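You operate a simulated robot arm through the tools that you are given. There is no shell and no other tool.

You run a simulated robot arm. Do the job below in one go: nothing can be reset, and whatever is moved stays where it is left.

Task
Vent the tester, put its gauge in the green tray, lock in the gauge named on the test card.
Fine: vent to zero and back the pressure knob out before you free the gauge.

Only the result counts: the job must be done as asked and must still hold three seconds after the hand-in. Knocking over, shifting, dropping, spilling or breaking anything else fails it.

Robot
A 6-joint arm with a two-finger parallel gripper, fixed in place. Base frame: the origin is at the foot of the arm, x ahead of it, y to its left, z up; the work surface is at about z = 0.89. Readings come in m, degrees, newtons and seconds.
With the tool pointing down near the work surface it reaches from about 0.24 to 0.66 m from the base axis. Its first joint turns from -66.0 to 66.0 degrees. Payload 2.9 kg.
The TCP is the grasp point between the finger pads, 0.03 m short of the fingertips. In the tool frame z runs along the fingers and y along their closing line. Largest opening 0.11 m; finger width 0.02, thickness 0.01; the body of the gripper, 0.048 by 0.112 m, starts 0.055 m behind the TCP.
Orientation is that of the tool frame in the base frame, as a unit quaternion [w, x, y, z]. With the fingers straight down and closing along the base's y, the tool's x points along the base's -x, its y along +y and its z along -z.

Tools
- The arm moves only by the tool servo_tool. Its argument "plan" is a list of rows, each a list of 6 numbers: the shift along the tool's x, y, z in m, then the turn, a rotation vector about the tool's x, y, z in degrees. In form: [[tx, ty, tz, wx, wy, wz], ...]. A call has 1 to 20 rows; each row is the pose to reach, as a shift and turn from the pose commanded when the call began, along the tool's axes at that moment. "grip" is the closure, from 0 (fully open) to 1 (shut), set as the call begins (left out, the last holds). A row lasts 0.2 s, in which the tool goes at most 0.05 m and 8.6 degrees; a call with a longer step from one row to the next is refused whole, and so is a gripper value outside its range. A pose out of reach is approached as far as the arm can. The call stops where the force on the tool passes 40 N (or 10 N more than at its start, if that is more) or the arm is blocked; 0.2 s more then pass. Each finger travels about 0.108 m/s and halts on what it meets, pressing with about 42 N; the grip force reading is that of the motor and also rises with nothing between the fingers. The clock runs only during rows and for 0.2 s after the last one: add rows that repeat a pose to give the fingers time. The reply holds the time, the measured pose of the TCP, the force on the tool along the base axes, the opening and the grip force, in the units named above and with some noise, with the torque about the TCP (base axes, N m) and any sound that the robot's microphone picked up, and new pictures: "pictures" is both (left out), scene, wrist or none.
- Cameras (640 x 400 px; columns grow to the right, rows downward): "scene" is fixed at [0.0937, 0.4512, 1.3889]; the picture's right is [-0.56, -0.83, 0.00], its down [-0.45, 0.30, -0.84] and it looks along [0.70, -0.47, -0.55] (base axes); focal length 258 px, centre (320, 200). "wrist" rides on the gripper at [0.072, 0.017, -0.103] in the tool frame; the picture's right is [-0.23, 0.97, 0.00], its down [-0.76, -0.18, -0.62] and it looks along [-0.61, -0.14, 0.78] (tool axes); focal length 222 px, centre (320, 200). There is no depth. A picture from a camera that has moved, and an enlarged one, comes with that camera's place and axes in the base frame and with its lens.
- zoom(camera, box): a new picture of the part [left, top, right, bottom] of that camera's present view, enlarged. It takes no simulated time.
- sign_off(): hands the job in; it is judged then, once.

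Places have to be worked out from the pictures, the camera data and where the tool is seen. Open the gripper and draw the arm clear of the work before you hand the job in, unless the task says otherwise.

The tools are called as a command line: name --pt "numbers of a row" for each row, then --argument value for the rest, lists and objects as JSON in quotes. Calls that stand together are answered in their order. servo_tool: Moves the arm, as the interface text tells. Its arguments: {"type":"object","properties":{"plan":{"type":"array","items":{"type":"array","items":{"type":"number"}}},"grip":{"type":"number"},"pictures":{"type":"string","enum":["both","scene","wrist","none"]}},"required":["plan"]} The other tools are called the same way: zoom (camera, box) takes an enlarged picture of a part of a camera's view; sign_off () hands the job in.

At the start:

```text
t: 0.0
tool_pos: [0.4082, -0.0576, 1.2583]
orientation: [0.0, -0.001, 1.0, 0.0]
ft_force: [-0.6, -0.1, -0.4]
ft_torque: [-0.01, 0.0, -0.02]
opening: 0.1099
grasp_force: 0.1
```

scene: 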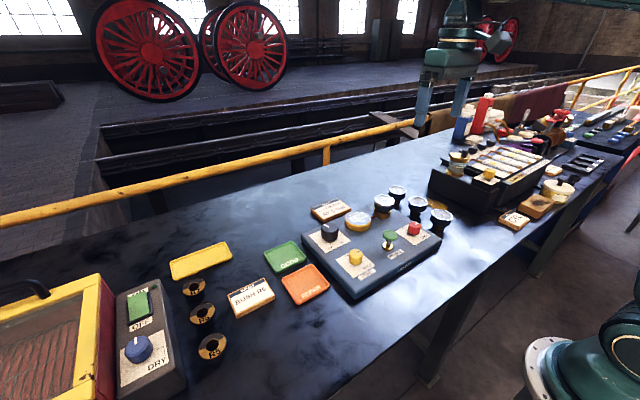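
wrist: 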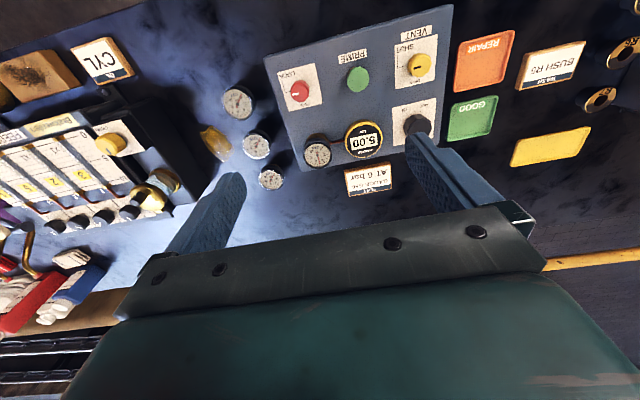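

The tester is the blue panel with a gauge, display, and knobs. I'll zoom in to read its labels and the test card.

zoom --camera "wrist" --box '[200, 0, 460, 200]'

zoom --camera "scene" --box '[260, 170, 470, 300]'

zoom --camera "wrist" --box '[330, 150, 410, 200]'

zoom --camera "scene" --box '[365, 175, 465, 240]'

```text
2.00 times, centred on (330, 100) of wrist
camera zoom: at [0.3358, -0.0401, 1.3628], right [0.23, 0.97, 0.0], down [0.76, -0.18, 0.62], along [0.61, -0.14, -0.78], focal length 444 px, centre (300, 400)
```

zoom: 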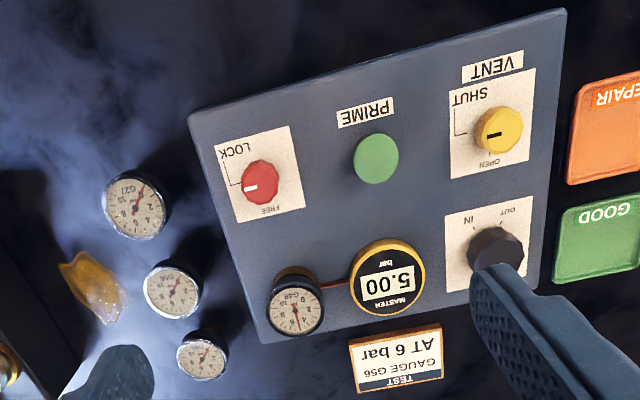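

```text
3.05 times, centred on (365, 235) of scene
camera zoom: at [0.0937, 0.4512, 1.3889], right [-0.56, -0.83, 0.0], down [-0.45, 0.3, -0.84], along [0.7, -0.47, -0.55], focal length 786 px, centre (183, 93)
```

zoom: 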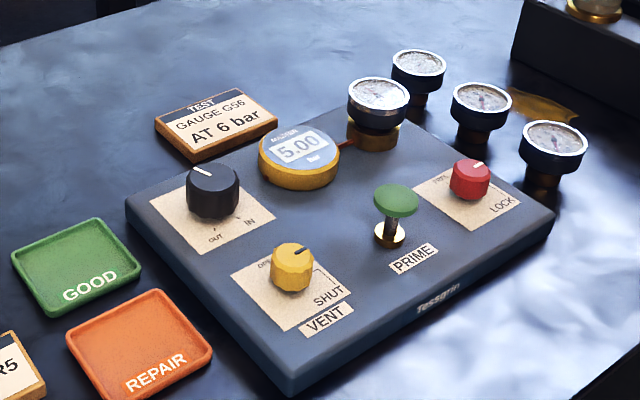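

```text
8.00 times, centred on (370, 175) of wrist
camera zoom: at [0.3358, -0.0401, 1.3628], right [0.23, 0.97, 0.0], down [0.76, -0.18, 0.62], along [0.61, -0.14, -0.78], focal length 1777 px, centre (-80, 400)
```

zoom: 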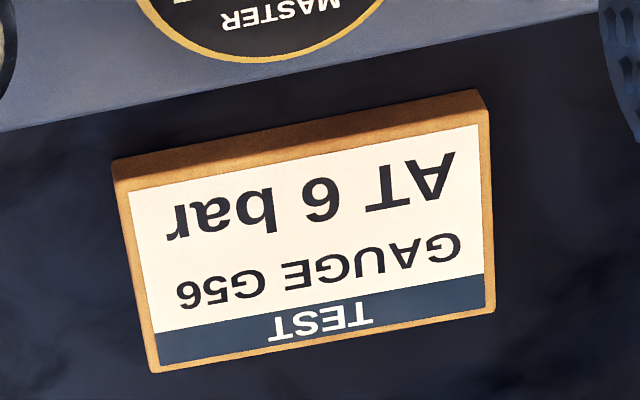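

```text
6.15 times, centred on (415, 208) of scene
camera zoom: at [0.0937, 0.4512, 1.3889], right [-0.56, -0.83, 0.0], down [-0.45, 0.3, -0.84], along [0.7, -0.47, -0.55], focal length 1587 px, centre (-265, 154)
```

zoom: 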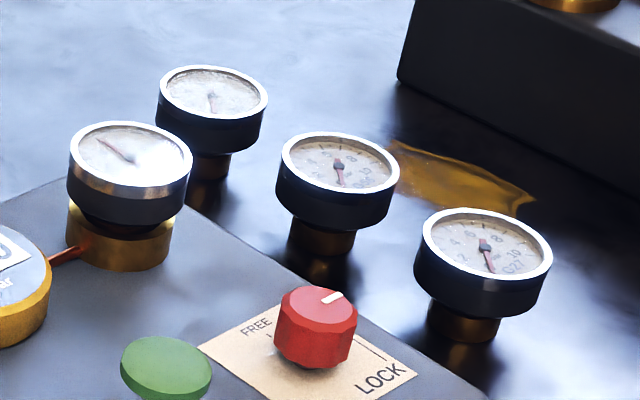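

The card names gauge G56 at 6 bar. I'll zoom on each loose gauge to read its label, and on each knob to read its marker.

zoom --camera "wrist" --box '[236, 122, 284, 152]'

zoom --camera "wrist" --box '[216, 82, 264, 122]'

zoom --camera "wrist" --box '[246, 160, 294, 195]'

zoom --camera "wrist" --box '[380, 20, 460, 150]'

zoom --camera "wrist" --box '[260, 50, 340, 170]'

zoom --camera "scene" --box '[310, 220, 380, 280]'

```text
13.33 times, centred on (260, 137) of wrist
camera zoom: at [0.3358, -0.0401, 1.3628], right [0.23, 0.97, 0.0], down [0.76, -0.18, 0.62], along [0.61, -0.14, -0.78], focal length 2962 px, centre (1120, 1040)
```

zoom: 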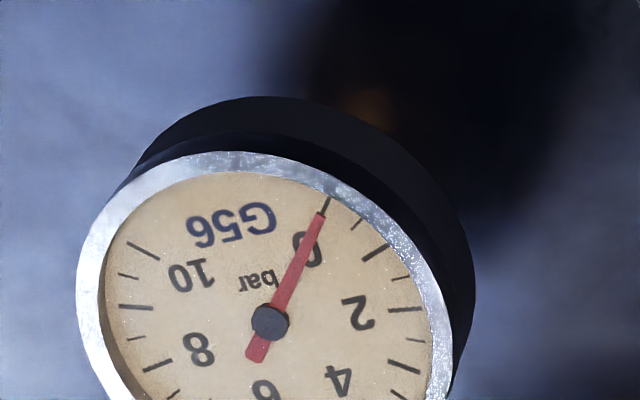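

```text
10.00 times, centred on (240, 102) of wrist
camera zoom: at [0.3358, -0.0401, 1.3628], right [0.23, 0.97, 0.0], down [0.76, -0.18, 0.62], along [0.61, -0.14, -0.78], focal length 2221 px, centre (1120, 1180)
```

zoom: 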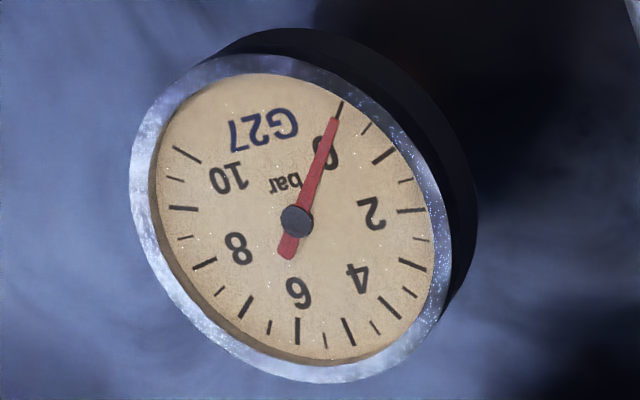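

```text
11.43 times, centred on (270, 178) of wrist
camera zoom: at [0.3358, -0.0401, 1.3628], right [0.23, 0.97, 0.0], down [0.76, -0.18, 0.62], along [0.61, -0.14, -0.78], focal length 2538 px, centre (891, 457)
```

zoom: 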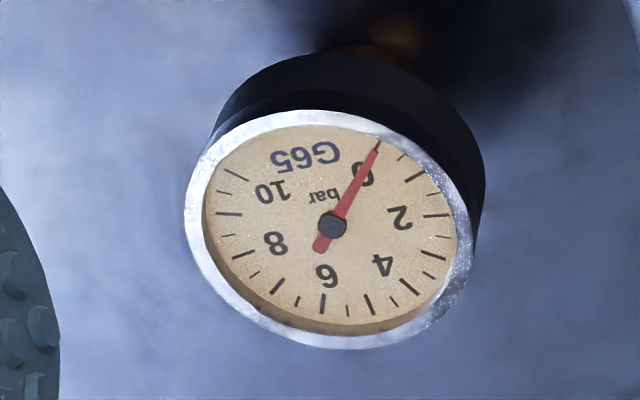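

```text
3.08 times, centred on (420, 85) of wrist
camera zoom: at [0.3358, -0.0401, 1.3628], right [0.23, 0.97, 0.0], down [0.76, -0.18, 0.62], along [0.61, -0.14, -0.78], focal length 684 px, centre (12, 554)
```

zoom: 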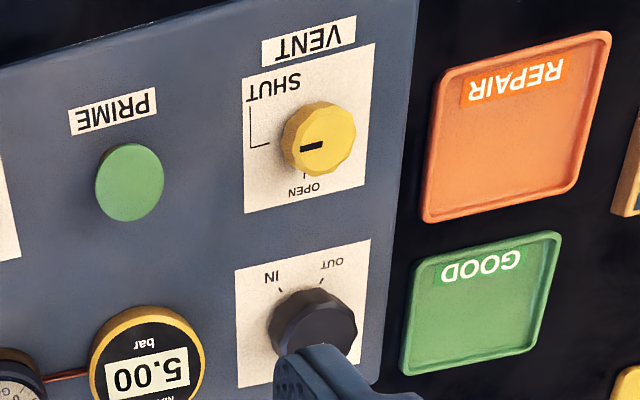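

```text
3.33 times, centred on (300, 110) of wrist
camera zoom: at [0.3358, -0.0401, 1.3628], right [0.23, 0.97, 0.0], down [0.76, -0.18, 0.62], along [0.61, -0.14, -0.78], focal length 740 px, centre (387, 500)
```

zoom: 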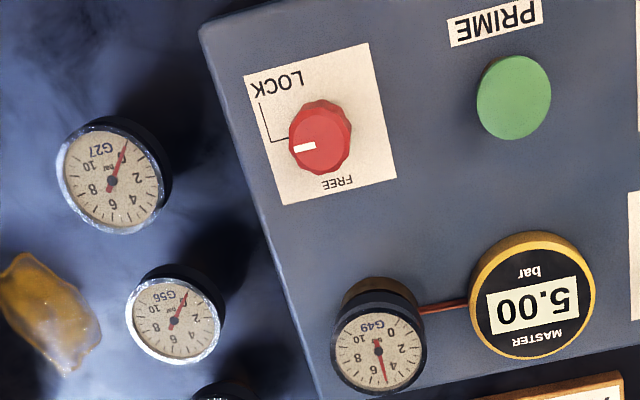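

```text
6.67 times, centred on (345, 250) of scene
camera zoom: at [0.0937, 0.4512, 1.3889], right [-0.56, -0.83, 0.0], down [-0.45, 0.3, -0.84], along [0.7, -0.47, -0.55], focal length 1720 px, centre (153, -133)
```

zoom: 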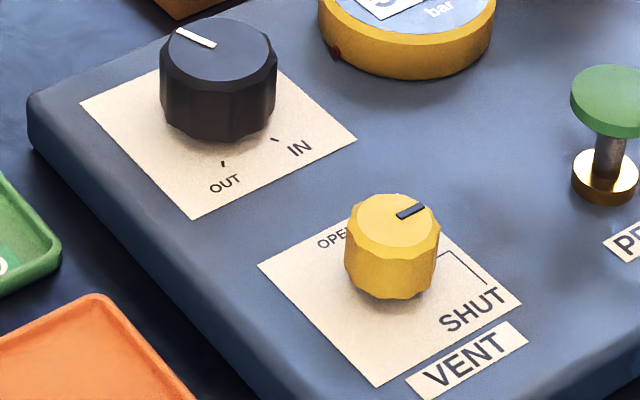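

Plan: open VENT (marker now at SHUT, OPEN is a quarter turn counter-clockwise from above), then back out the black knob, then turn LOCK to FREE. I estimate the VENT knob near (0.43, 0.113), top about z 0.93, so I'll move above it and take a closer look.

servo_tool --pt "-0.003 0.03 0.03 0 0 0" --pt "-0.007 0.06 0.06 0 0 0" --pt "-0.011 0.09 0.09 0 0 0" --pt "-0.015 0.12 0.12 0 0 0" --pt "-0.019 0.15 0.14 0 0 0" --pt "-0.023 0.17 0.16 0 0 0" --pt "-0.023 0.17 0.16 0 0 0" --grip 0.3

```text
t: 1.6
tool_pos: [0.4276, 0.1124, 1.097]
orientation: [-0.001, 0.0, 1.0, 0.0]
ft_force: [-0.1, -0.1, -0.2]
ft_torque: [0.0, 0.03, 0.01]
opening: 0.0769
grasp_force: 0.0
camera wrist: at [0.3554, 0.1294, 1.2003], right [0.23, 0.97, 0.0], down [0.76, -0.18, 0.62], along [0.61, -0.14, -0.78], focal length 222 px, centre (320, 200)
```

scene: 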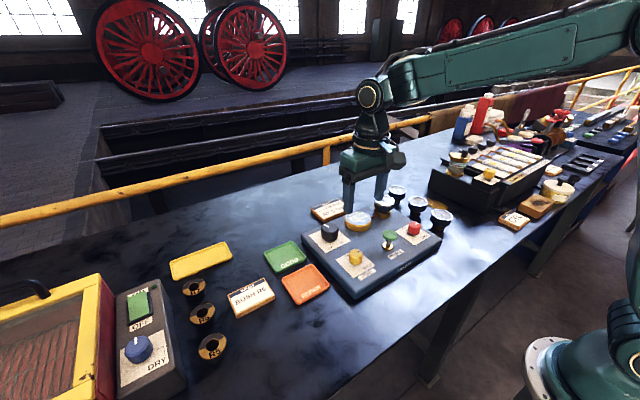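
wrist: 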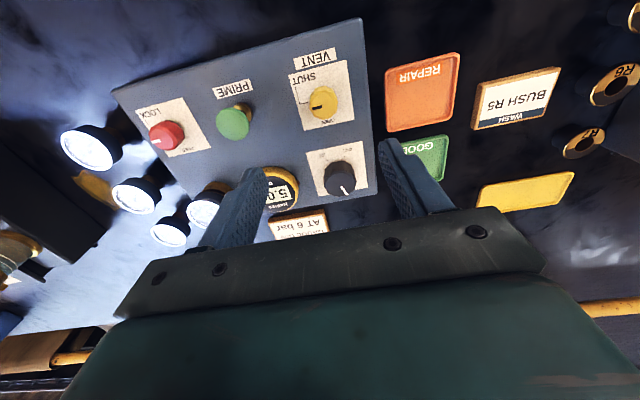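

The VENT knob now sits almost on the tool axis line in the wrist view. I'll zoom for precise pixels and the display reading.

zoom --camera "wrist" --box '[270, 50, 390, 220]'

zoom --camera "wrist" --box '[110, 20, 370, 220]'

```text
2.35 times, centred on (330, 135) of wrist
camera zoom: at [0.3554, 0.1294, 1.2003], right [0.23, 0.97, 0.0], down [0.76, -0.18, 0.62], along [0.61, -0.14, -0.78], focal length 523 px, centre (296, 353)
```

zoom: 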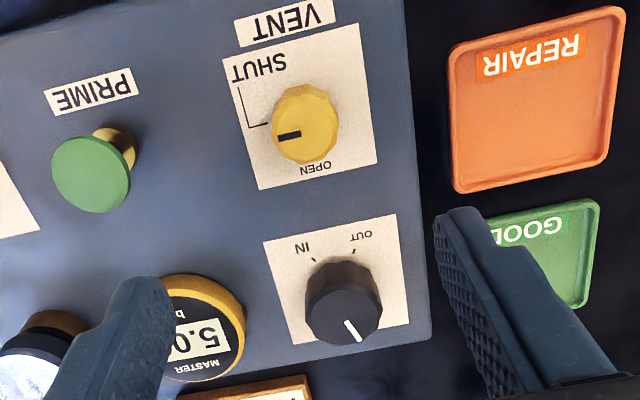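

```text
2.00 times, centred on (240, 120) of wrist
camera zoom: at [0.3554, 0.1294, 1.2003], right [0.23, 0.97, 0.0], down [0.76, -0.18, 0.62], along [0.61, -0.14, -0.78], focal length 444 px, centre (480, 360)
```

zoom: 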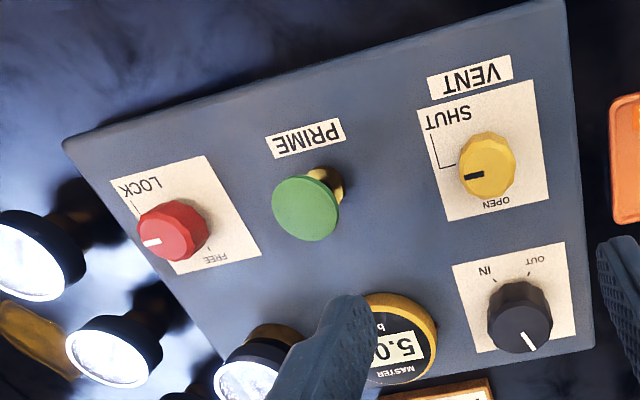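

VENT knob is approximately (0.433, 0.115). I'll come down part-way and re-check alignment in both cameras.

servo_tool --pt "-0.001 0.001 0.03 0 0 0" --pt "-0.002 0.002 0.06 0 0 0" --pt "-0.002 0.002 0.09 0 0 0" --pt "-0.002 0.002 0.105 0 0 0" --pt "-0.002 0.002 0.105 0 0 0" --grip 0.3

zoom --camera "scene" --box '[290, 180, 450, 300]'

zoom --camera "wrist" --box '[200, 40, 460, 240]'

```text
t: 2.8
tool_pos: [0.4319, 0.1159, 0.9946]
orientation: [0.0, -0.001, 1.0, 0.0]
ft_force: [-0.5, 0.8, -0.4]
ft_torque: [0.02, -0.03, 0.01]
opening: 0.0771
grasp_force: 0.1
camera wrist: at [0.3591, 0.1336, 1.0972], right [0.23, 0.97, 0.0], down [0.76, -0.18, 0.62], along [0.61, -0.14, -0.78], focal length 222 px, centre (320, 200)
```

scene: 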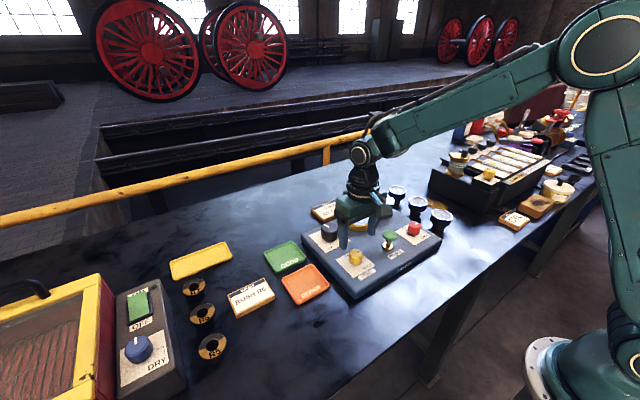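
wrist: 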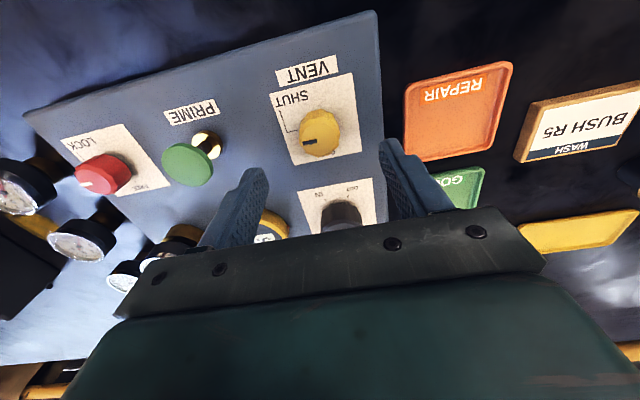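

```text
3.33 times, centred on (370, 240) of scene
camera zoom: at [0.0937, 0.4512, 1.3889], right [-0.56, -0.83, 0.0], down [-0.45, 0.3, -0.84], along [0.7, -0.47, -0.55], focal length 860 px, centre (153, 67)
```

zoom: 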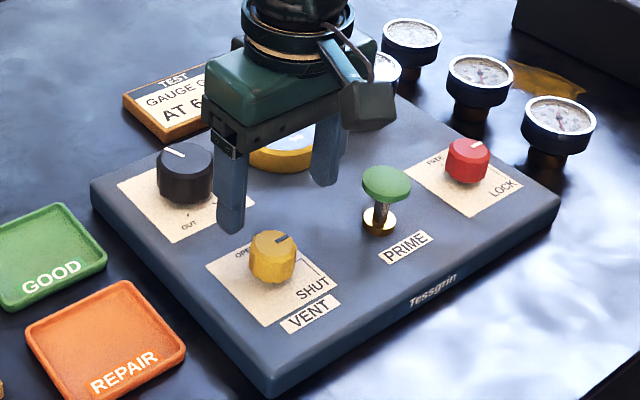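

```text
2.00 times, centred on (330, 140) of wrist
camera zoom: at [0.3591, 0.1336, 1.0972], right [0.23, 0.97, 0.0], down [0.76, -0.18, 0.62], along [0.61, -0.14, -0.78], focal length 444 px, centre (300, 320)
```

zoom: 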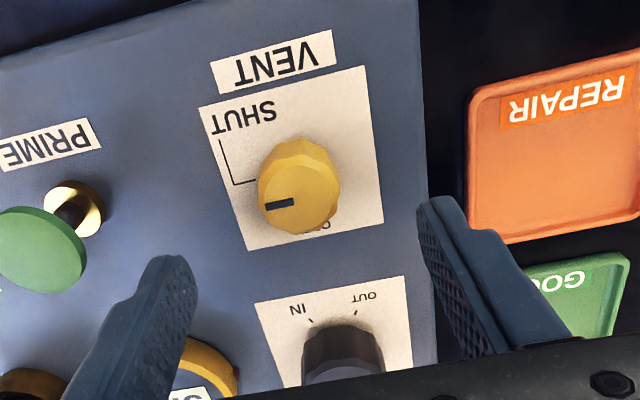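

Triangulating gives the knob centre about (0.4335, 0.1155), top z about 0.922–0.935. I'll lower in a small step so the tips reach z≈0.935 and compare heights.

servo_tool --pt "-0.001 0.0 0.02 0 0 0" --pt "-0.001 0.0 0.035 0 0 0" --pt "-0.001 0.0 0.035 0 0 0" --grip 0.3

zoom --camera "scene" --box '[310, 200, 410, 280]'

zoom --camera "wrist" --box '[200, 40, 460, 240]'

```text
t: 3.6
tool_pos: [0.4338, 0.1157, 0.9603]
orientation: [0.0, 0.0, 1.0, 0.001]
ft_force: [0.0, 0.8, 0.3]
ft_torque: [0.03, -0.04, -0.01]
opening: 0.0769
grasp_force: 0.2
camera wrist: at [0.3608, 0.1328, 1.0636], right [0.23, 0.97, 0.0], down [0.76, -0.18, 0.62], along [0.61, -0.14, -0.78], focal length 222 px, centre (320, 200)
```

scene: 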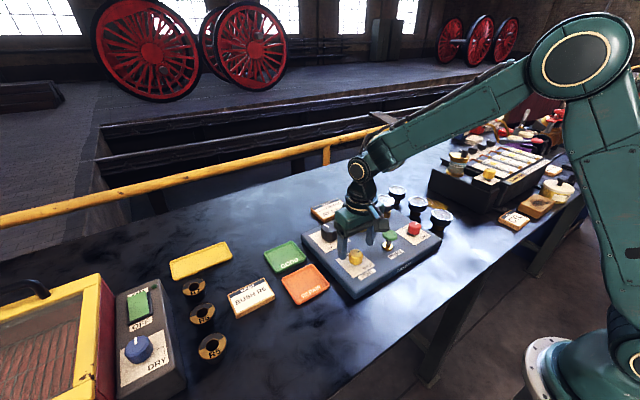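
wrist: 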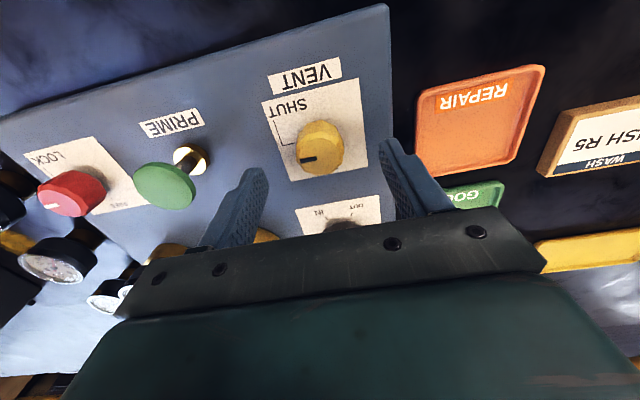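

```text
5.00 times, centred on (360, 240) of scene
camera zoom: at [0.0937, 0.4512, 1.3889], right [-0.56, -0.83, 0.0], down [-0.45, 0.3, -0.84], along [0.7, -0.47, -0.55], focal length 1290 px, centre (120, 0)
```

zoom: 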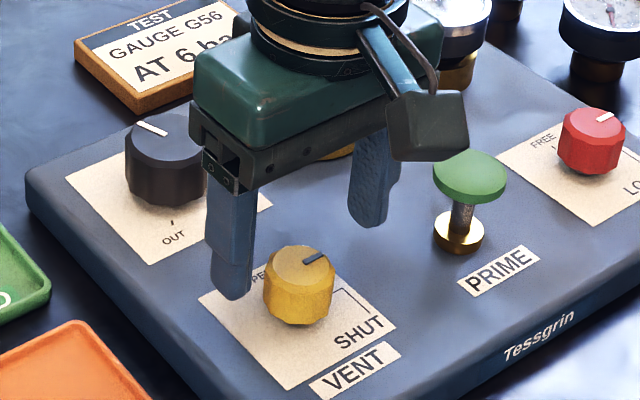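

```text
2.00 times, centred on (330, 140) of wrist
camera zoom: at [0.3608, 0.1328, 1.0636], right [0.23, 0.97, 0.0], down [0.76, -0.18, 0.62], along [0.61, -0.14, -0.78], focal length 444 px, centre (300, 320)
```

zoom: 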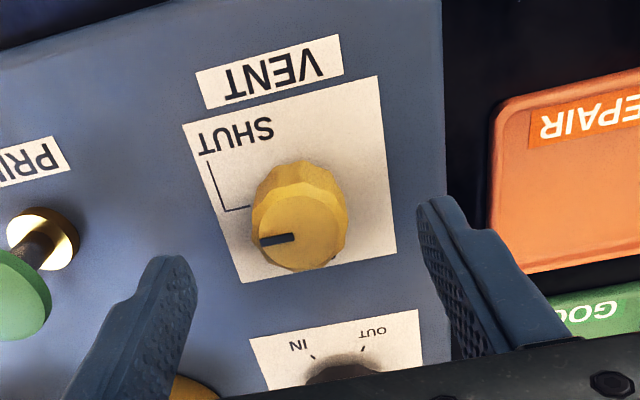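

Knob top is about z 0.925, base about 0.903. Lower the tips to about 0.910 and close on the knob.

servo_tool --pt "0 0 0.01 0 0 0" --pt "0 0 0.02 0 0 0" --pt "0 0 0.02 0 0 0" --grip 0.3 --pictures "none"

servo_tool --pt "0 0 0 0 0 0" --pt "0 0 0 0 0 0" --pt "0 0 0 0 0 0" --grip 1.0

zoom --camera "wrist" --box '[200, 40, 460, 240]'

```text
t: 4.4
tool_pos: [0.4343, 0.1163, 0.9398]
orientation: [0.0, 0.0, 1.0, 0.0]
ft_force: [-0.4, -0.1, -0.2]
ft_torque: [0.0, 0.03, -0.01]
opening: 0.077
grasp_force: 0.0
```

```text
t: 5.2
tool_pos: [0.4358, 0.1146, 0.939]
orientation: [0.0, 0.0, 1.0, -0.001]
ft_force: [-0.1, -2.9, -2.0]
ft_torque: [0.29, -0.14, 0.03]
opening: 0.0336
grasp_force: 45.0
camera wrist: at [0.3624, 0.1329, 1.0427], right [0.23, 0.97, 0.0], down [0.76, -0.18, 0.62], along [0.61, -0.14, -0.78], focal length 222 px, centre (320, 200)
```

scene: 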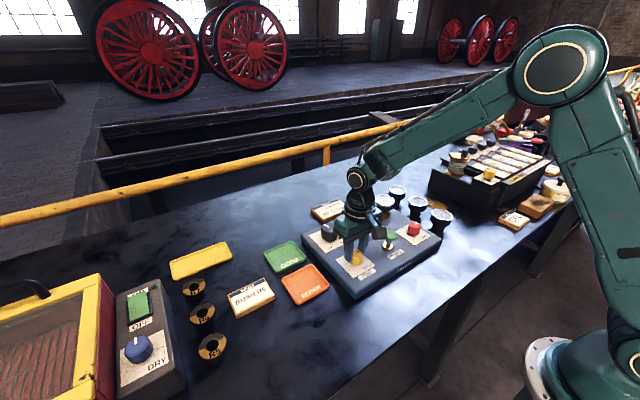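
wrist: 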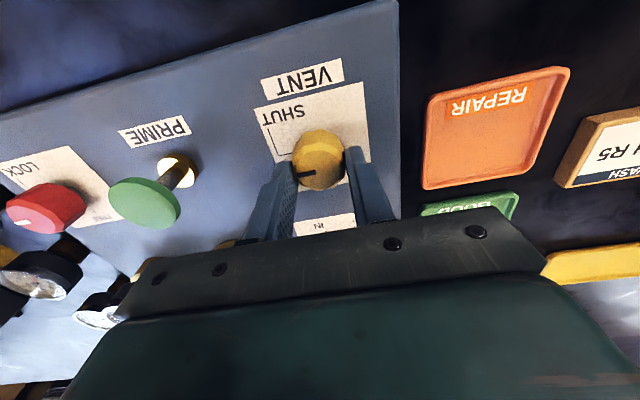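

```text
2.00 times, centred on (330, 140) of wrist
camera zoom: at [0.3624, 0.1329, 1.0427], right [0.23, 0.97, 0.0], down [0.76, -0.18, 0.62], along [0.61, -0.14, -0.78], focal length 444 px, centre (300, 320)
```

zoom: 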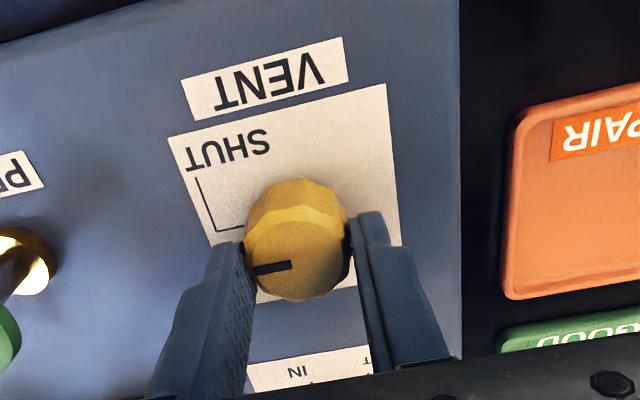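

The knob is gripped (0.034 m wide). I now turn 90° counter-clockwise seen from above (negative about tool z) toward OPEN.

servo_tool --pt "0 0 0 0 0 -7.5" --pt "0 0 0 0 0 -15" --pt "0 0 0 0 0 -22.5" --pt "0 0 0 0 0 -30" --pt "0 0 0 0 0 -37.5" --pt "0 0 0 0 0 -45" --pt "0 0 0 0 0 -52.5" --pt "0 0 0 0 0 -60" --pt "0 0 0 0 0 -67.5" --pt "0 0 0 0 0 -75" --pt "0 0 0 0 0 -82.5" --pt "0 0 0 0 0 -90" --pt "0 0 0 0 0 -90" --grip 1.0

zoom --camera "wrist" --box '[200, 40, 460, 240]'

zoom --camera "scene" --box '[310, 200, 410, 280]'

```text
t: 8.0
tool_pos: [0.4326, 0.1168, 0.9385]
orientation: [0.0, 0.71, -0.704, -0.003]
ft_force: [-21.2, 26.5, 11.9]
ft_torque: [0.57, 0.3, -0.17]
opening: 0.0336
grasp_force: 44.9
camera wrist: at [0.416, 0.0453, 1.0423], right [-0.98, 0.22, 0.0], down [0.17, 0.76, 0.63], along [0.13, 0.61, -0.78], focal length 222 px, centre (320, 200)
```

scene: 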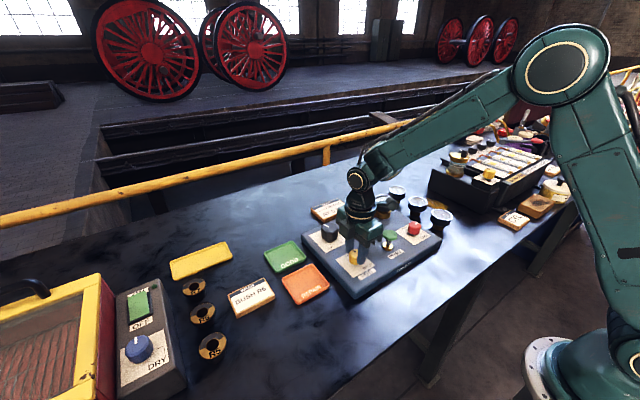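
wrist: 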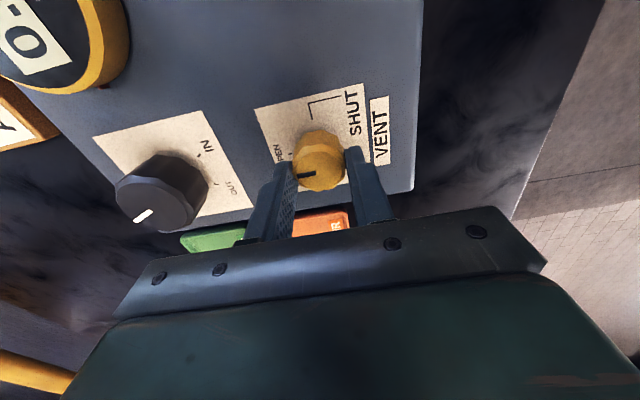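

```text
2.00 times, centred on (330, 140) of wrist
camera zoom: at [0.416, 0.0453, 1.0423], right [-0.98, 0.22, 0.0], down [0.17, 0.76, 0.63], along [0.13, 0.61, -0.78], focal length 444 px, centre (300, 320)
```

zoom: 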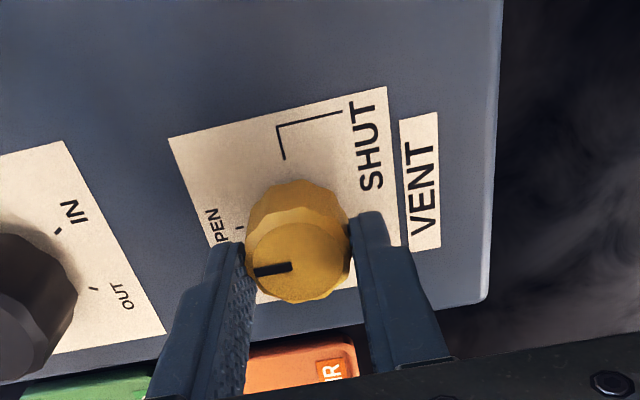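

```text
5.00 times, centred on (360, 240) of scene
camera zoom: at [0.093, 0.4518, 1.3887], right [-0.56, -0.83, 0.0], down [-0.45, 0.3, -0.84], along [0.7, -0.47, -0.55], focal length 1290 px, centre (120, 0)
```

zoom: 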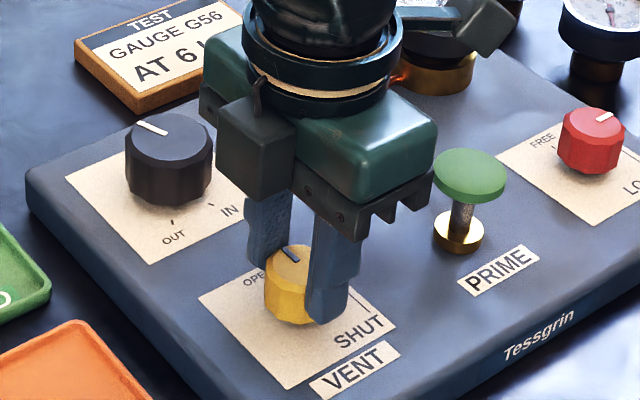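

Vent marker now points to OPEN. I'll release, lift, and read the display.

servo_tool --pt "0 0 0 0 0 0" --pt "0 0 0 0 0 0" --pt "0 0 -0.03 0 0 0" --pt "0 0 -0.07 0 0 0" --pt "0 0 -0.11 0 0 0" --pt "0 0 -0.11 0 0 0" --grip 0.3

zoom --camera "wrist" --box '[100, 0, 420, 200]'

zoom --camera "scene" --box '[300, 190, 420, 270]'

```text
t: 9.4
tool_pos: [0.4351, 0.1157, 1.0493]
orientation: [0.0, 0.708, -0.706, 0.0]
ft_force: [0.8, -0.1, -0.2]
ft_torque: [0.04, -0.02, -0.01]
opening: 0.077
grasp_force: 0.0
camera wrist: at [0.4173, 0.0446, 1.1527], right [-0.97, 0.23, 0.0], down [0.18, 0.76, 0.62], along [0.14, 0.61, -0.78], focal length 222 px, centre (320, 200)
```

scene: 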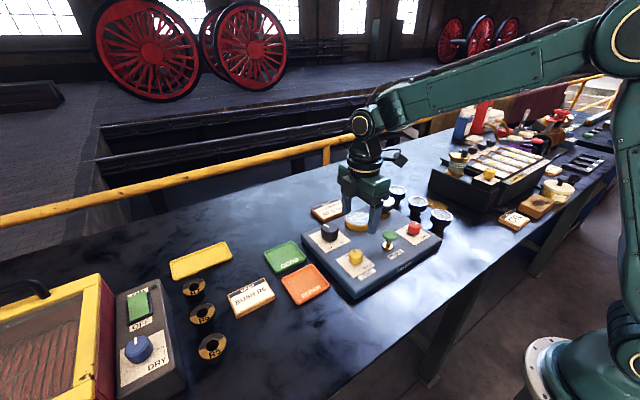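
wrist: 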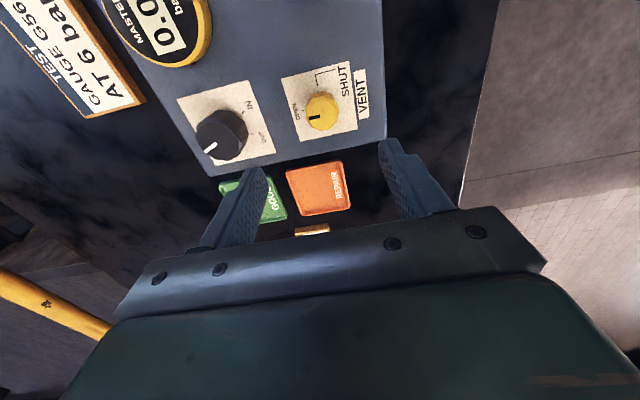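

```text
2.00 times, centred on (260, 100) of wrist
camera zoom: at [0.4173, 0.0446, 1.1527], right [-0.97, 0.23, 0.0], down [0.18, 0.76, 0.62], along [0.14, 0.61, -0.78], focal length 444 px, centre (440, 400)
```

zoom: 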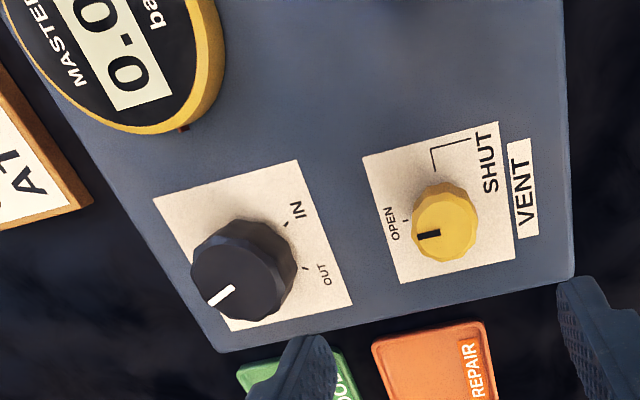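

```text
5.00 times, centred on (360, 230) of scene
camera zoom: at [0.0937, 0.4512, 1.3889], right [-0.56, -0.83, 0.0], down [-0.45, 0.3, -0.84], along [0.7, -0.47, -0.55], focal length 1290 px, centre (120, 50)
```

zoom: 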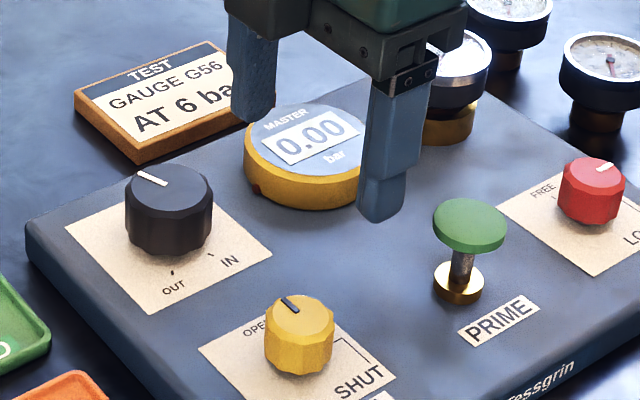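

Pressure reads 0.00. Next, the black knob near (0.537, 0.115): I'll move over it and pre-rotate the wrist to −50° so I have room for about 130° of counter-clockwise turn to OUT.

servo_tool --pt "0 -0.01 0 0 0 8.25" --pt "0 -0.02 0 0 0 16.5" --pt "0 -0.03 0 0 0 24.75" --pt "0 -0.04 0 0 0 33" --pt "0 -0.05 0 0 0 41.25" --pt "0 -0.06 0 0 0 49.5" --pt "0 -0.07 0 0 0 57.75" --pt "0 -0.08 0 0 0 66" --pt "0 -0.09 0 0 0 74.25" --pt "0 -0.101 0 0 0 82.5" --pt "0.001 -0.101 0 0 0 90.75" --pt "0.001 -0.101 0 0 0 99" --pt "0.001 -0.101 0 0 0 107.25" --pt "0.001 -0.101 0 0 0 115.5" --pt "0.001 -0.101 0 0 0 123.75" --pt "0.001 -0.101 0 0 0 132" --pt "0.001 -0.101 0 0 0 140" --pt "0.001 -0.101 0 0 0 140" --grip 0.2

zoom --camera "wrist" --box '[200, 40, 460, 240]'

zoom --camera "scene" --box '[300, 190, 420, 270]'

```text
t: 13.2
tool_pos: [0.5359, 0.1134, 1.0487]
orientation: [0.0, 0.423, 0.906, 0.001]
ft_force: [1.0, -0.3, 0.5]
ft_torque: [-0.02, 0.03, 0.04]
opening: 0.0879
grasp_force: 0.2
camera wrist: at [0.502, 0.1804, 1.1528], right [0.89, 0.45, 0.0], down [0.35, -0.7, 0.62], along [0.28, -0.56, -0.78], focal length 222 px, centre (320, 200)
```

scene: 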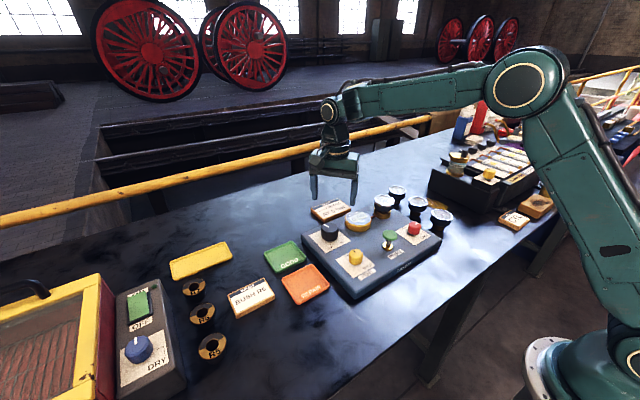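
wrist: 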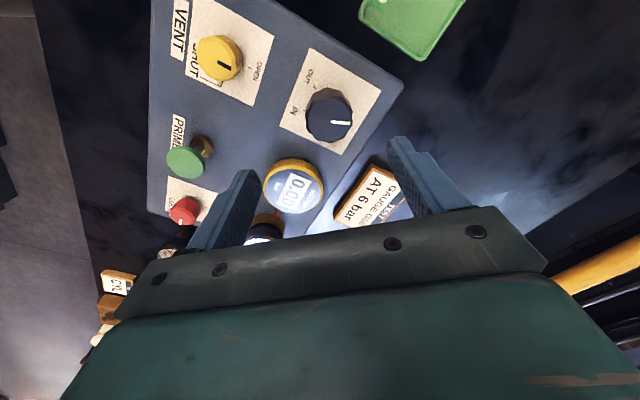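

```text
2.00 times, centred on (330, 140) of wrist
camera zoom: at [0.502, 0.1804, 1.1528], right [0.89, 0.45, 0.0], down [0.35, -0.7, 0.62], along [0.28, -0.56, -0.78], focal length 444 px, centre (300, 320)
```

zoom: 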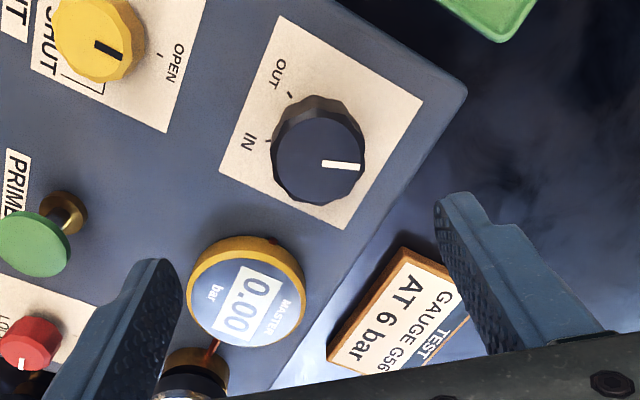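

```text
5.00 times, centred on (360, 230) of scene
camera zoom: at [0.0937, 0.4512, 1.3889], right [-0.56, -0.83, 0.0], down [-0.45, 0.3, -0.84], along [0.7, -0.47, -0.55], focal length 1290 px, centre (120, 50)
```

zoom: 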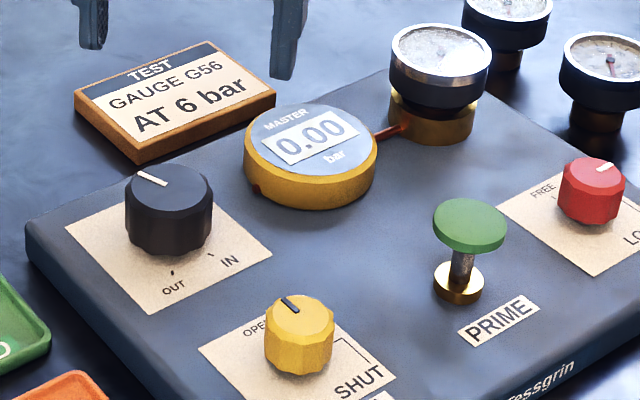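

The black knob appears about 1 cm off the tool axis, near (0.545, 0.1165). I'll shift and descend to z≈0.99 for a final alignment check.

servo_tool --pt "-0.0035 0.0088 0.02 0 0 0" --pt "-0.0035 0.0088 0.045 0 0 0" --pt "-0.0035 0.0088 0.06 0 0 0" --pt "-0.0035 0.0088 0.06 0 0 0" --grip 0.2

zoom --camera "wrist" --box '[200, 40, 460, 240]'

zoom --camera "scene" --box '[300, 190, 420, 270]'

```text
t: 14.2
tool_pos: [0.5441, 0.116, 0.9891]
orientation: [-0.001, 0.423, 0.906, 0.0]
ft_force: [-0.3, 0.6, 0.2]
ft_torque: [-0.02, -0.04, 0.01]
opening: 0.0879
grasp_force: 0.0
camera wrist: at [0.51, 0.1831, 1.0929], right [0.89, 0.45, 0.0], down [0.35, -0.7, 0.62], along [0.28, -0.56, -0.78], focal length 222 px, centre (320, 200)
```

scene: 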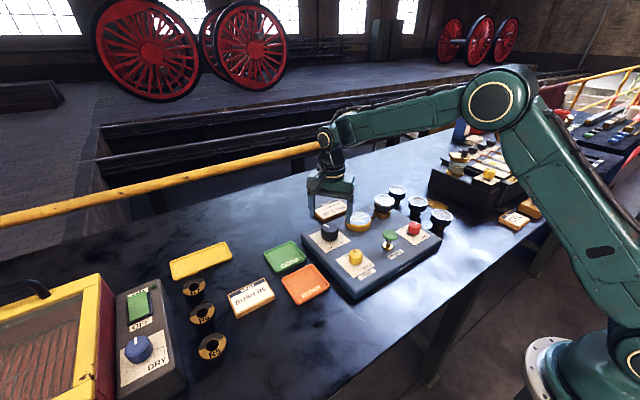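
wrist: 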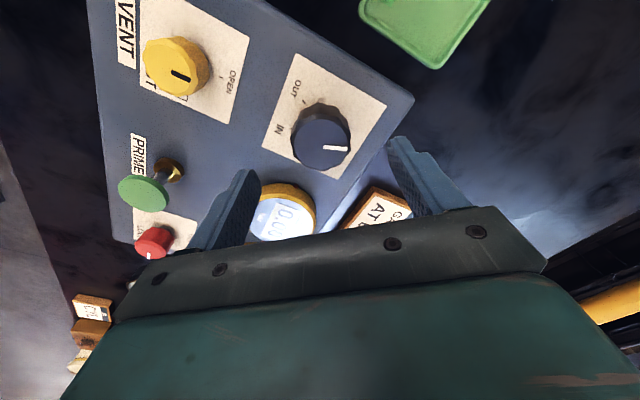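

```text
2.00 times, centred on (330, 140) of wrist
camera zoom: at [0.51, 0.1831, 1.0929], right [0.89, 0.45, 0.0], down [0.35, -0.7, 0.62], along [0.28, -0.56, -0.78], focal length 444 px, centre (300, 320)
```

zoom: 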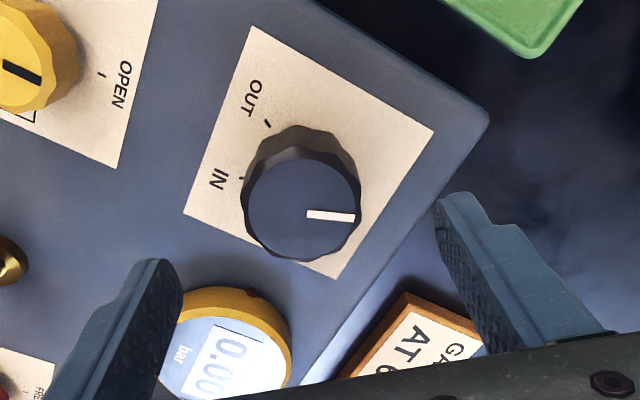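

```text
5.00 times, centred on (360, 230) of scene
camera zoom: at [0.0937, 0.4512, 1.3889], right [-0.56, -0.83, 0.0], down [-0.45, 0.3, -0.84], along [0.7, -0.47, -0.55], focal length 1290 px, centre (120, 50)
```

zoom: 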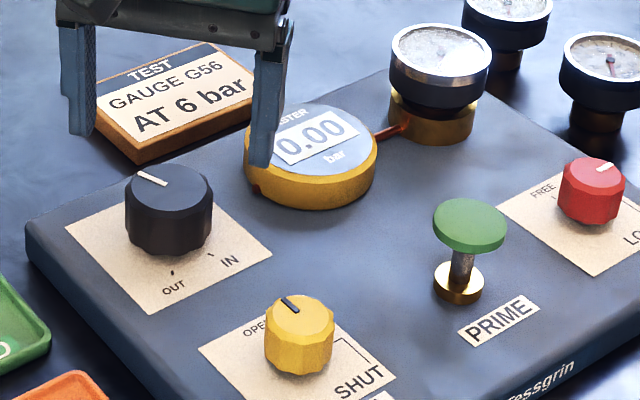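

The knob is aligned within about 1–2 mm, top z≈0.931. I'll go down to tips at z≈0.912 and close on it.

servo_tool --pt "0 0.001 0.02 0 0 0" --pt "0 0.001 0.04 0 0 0" --pt "0 0.001 0.047 0 0 0" --pt "0 0.001 0.047 0 0 0" --grip 0.2 --pictures "none"

servo_tool --pt "0 0 0 0 0 0" --pt "0 0 0 0 0 0" --pt "0 0 0 0 0 0" --grip 1.0

zoom --camera "wrist" --box '[200, 40, 460, 240]'

```text
t: 15.2
tool_pos: [0.5445, 0.1157, 0.9427]
orientation: [0.0, 0.422, 0.907, 0.0]
ft_force: [0.8, -0.4, -0.1]
ft_torque: [-0.01, -0.03, -0.01]
opening: 0.0879
grasp_force: 0.1
```

```text
t: 16.0
tool_pos: [0.5442, 0.1154, 0.9416]
orientation: [-0.002, 0.422, 0.906, -0.001]
ft_force: [-9.7, -8.2, 3.0]
ft_torque: [-0.13, 0.65, -0.01]
opening: 0.0472
grasp_force: 45.2
camera wrist: at [0.5113, 0.1829, 1.0459], right [0.89, 0.45, 0.0], down [0.36, -0.7, 0.62], along [0.28, -0.56, -0.78], focal length 222 px, centre (320, 200)
```

scene: 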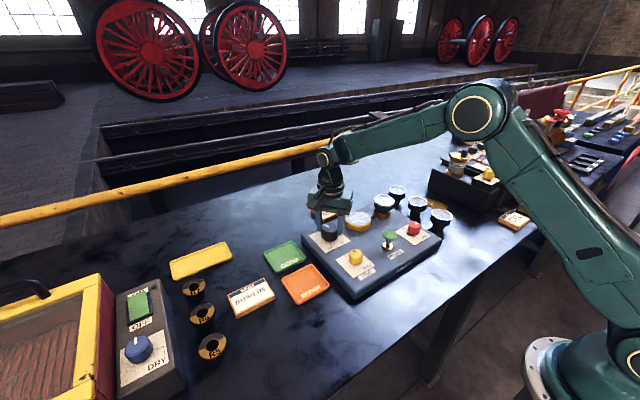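
wrist: 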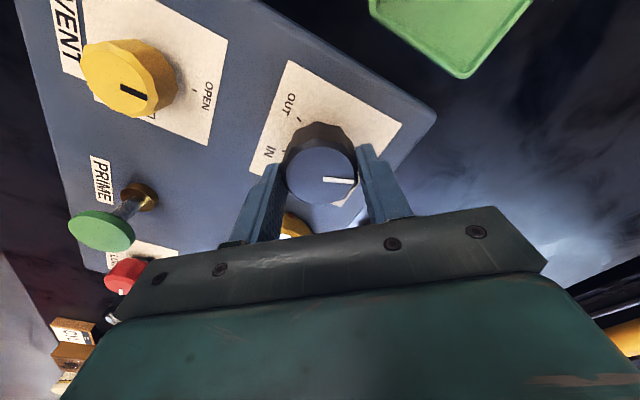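

```text
2.00 times, centred on (330, 140) of wrist
camera zoom: at [0.5113, 0.1829, 1.0459], right [0.89, 0.45, 0.0], down [0.36, -0.7, 0.62], along [0.28, -0.56, -0.78], focal length 444 px, centre (300, 320)
```

zoom: 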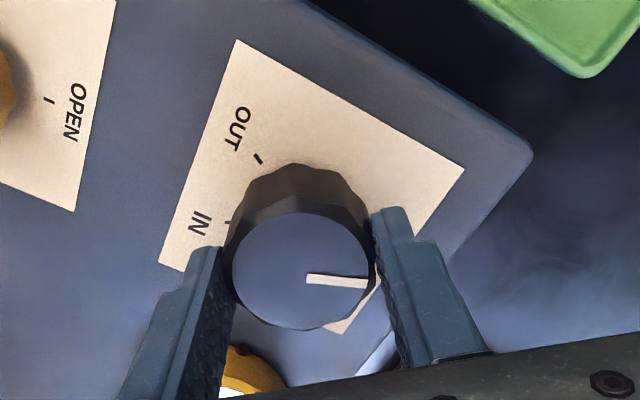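

Gripped (0.047 m). There's a slight side force, so I'll turn counter-clockwise in stages, correcting the centring as I go.

servo_tool --pt "0 -0.001 0 0 0 0" --pt "0 -0.001 0 0 0 -7" --pt "0 -0.001 0 0 0 -14" --pt "0 -0.001 0 0 0 -21" --pt "0 -0.001 0 0 0 -28" --pt "0 -0.001 0 0 0 -35" --pt "0 -0.001 0 0 0 -40" --grip 1.0 --pictures "none"

```text
t: 17.6
tool_pos: [0.5453, 0.1153, 0.9435]
orientation: [0.001, 0.086, 0.996, -0.001]
ft_force: [-9.3, -15.8, 6.1]
ft_torque: [-0.42, -0.98, -0.01]
opening: 0.0473
grasp_force: 45.3
```

Side force is moderate (−9, −16 N); I'll shift about 1.3 mm toward it and continue turning.

servo_tool --pt "0.0005 -0.0013 0 0 0 0" --pt "0.0005 -0.0013 0 0 0 -7.5" --pt "0.0005 -0.0013 0 0 0 -15" --pt "0.0005 -0.0013 0 0 0 -22.5" --pt "0.0005 -0.0013 0 0 0 -30" --pt "0.0005 -0.0013 0 0 0 -37.5" --pt "0.0005 -0.0013 0 0 0 -45" --grip 1.0 --pictures "wrist"

zoom --camera "wrist" --box '[200, 40, 460, 240]'

```text
t: 19.2
tool_pos: [0.5432, 0.1145, 0.9418]
orientation: [0.001, -0.303, 0.953, 0.0]
ft_force: [16.4, -1.7, -3.0]
ft_torque: [0.13, 0.36, -0.04]
opening: 0.0474
grasp_force: 45.0
camera wrist: at [0.4751, 0.0878, 1.0457], right [-0.38, 0.93, 0.0], down [0.72, 0.29, 0.62], along [0.58, 0.23, -0.78], focal length 222 px, centre (320, 200)
```

wrist: 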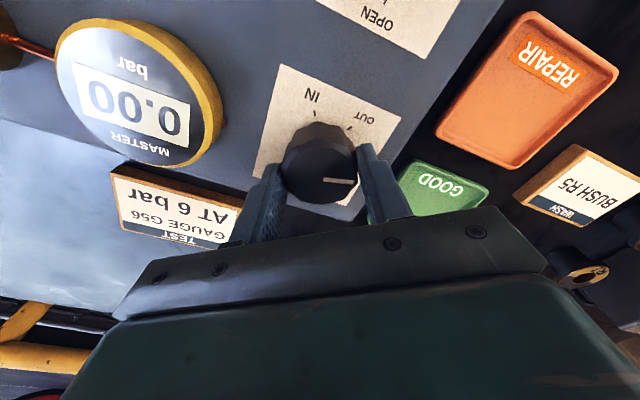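

```text
2.00 times, centred on (330, 140) of wrist
camera zoom: at [0.4751, 0.0878, 1.0457], right [-0.38, 0.93, 0.0], down [0.72, 0.29, 0.62], along [0.58, 0.23, -0.78], focal length 444 px, centre (300, 320)
```

zoom: 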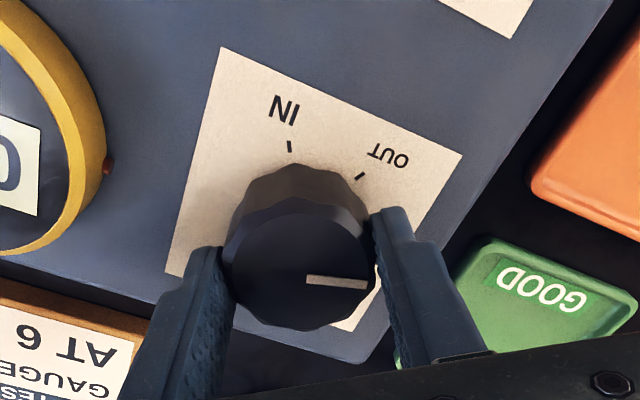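

Marker is now near 98° (from +x), with OUT at about 145–155°. Correct centring and turn another 52°.

servo_tool --pt "-0.0011 -0.0007 0 0 0 0" --pt "-0.0011 -0.0007 0 0 0 -7.5" --pt "-0.0011 -0.0007 0 0 0 -15" --pt "-0.0011 -0.0007 0 0 0 -22.5" --pt "-0.0011 -0.0007 0 0 0 -30" --pt "-0.0011 -0.0007 0 0 0 -37.5" --pt "-0.0011 -0.0007 0 0 0 -45" --pt "-0.0011 -0.0007 0 0 0 -52" --grip 1.0 --pictures "wrist"

zoom --camera "wrist" --box '[200, 40, 460, 240]'

zoom --camera "scene" --box '[290, 190, 410, 270]'

```text
t: 21.0
tool_pos: [0.5447, 0.1154, 0.9416]
orientation: [0.0, -0.69, 0.724, -0.001]
ft_force: [-4.0, 2.7, 8.4]
ft_torque: [0.2, 0.04, -1.1]
opening: 0.0481
grasp_force: 45.1
camera wrist: at [0.5241, 0.0446, 1.0451], right [-0.96, 0.28, 0.0], down [0.21, 0.75, 0.62], along [0.17, 0.6, -0.78], focal length 222 px, centre (320, 200)
```

wrist: 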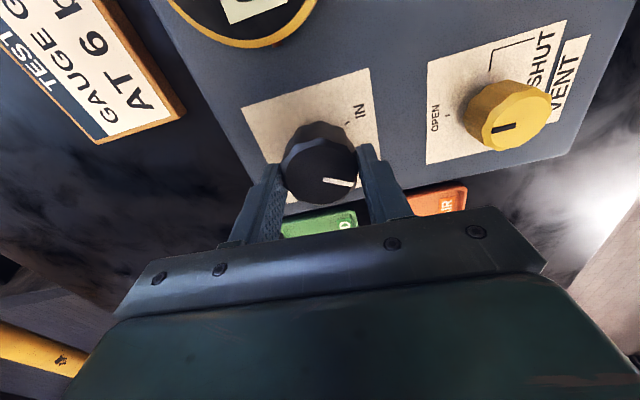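

```text
2.00 times, centred on (330, 140) of wrist
camera zoom: at [0.5241, 0.0446, 1.0451], right [-0.96, 0.28, 0.0], down [0.21, 0.75, 0.62], along [0.17, 0.6, -0.78], focal length 444 px, centre (300, 320)
```

zoom: 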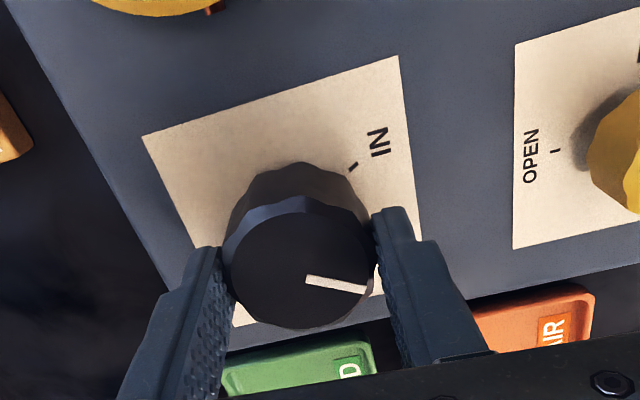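

```text
5.00 times, centred on (350, 230) of scene
camera zoom: at [0.0934, 0.4513, 1.3889], right [-0.56, -0.83, 0.0], down [-0.45, 0.3, -0.84], along [0.7, -0.47, -0.55], focal length 1290 px, centre (170, 50)
```

zoom: 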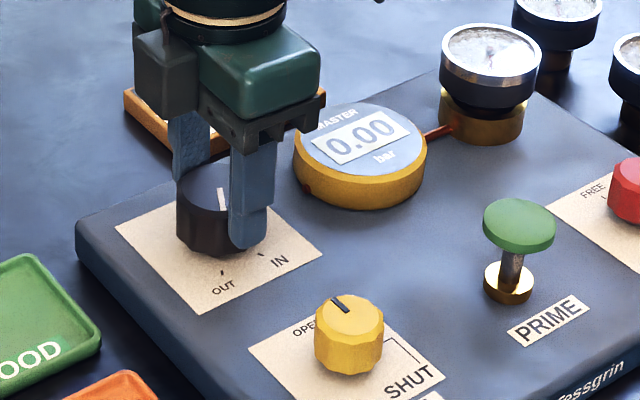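

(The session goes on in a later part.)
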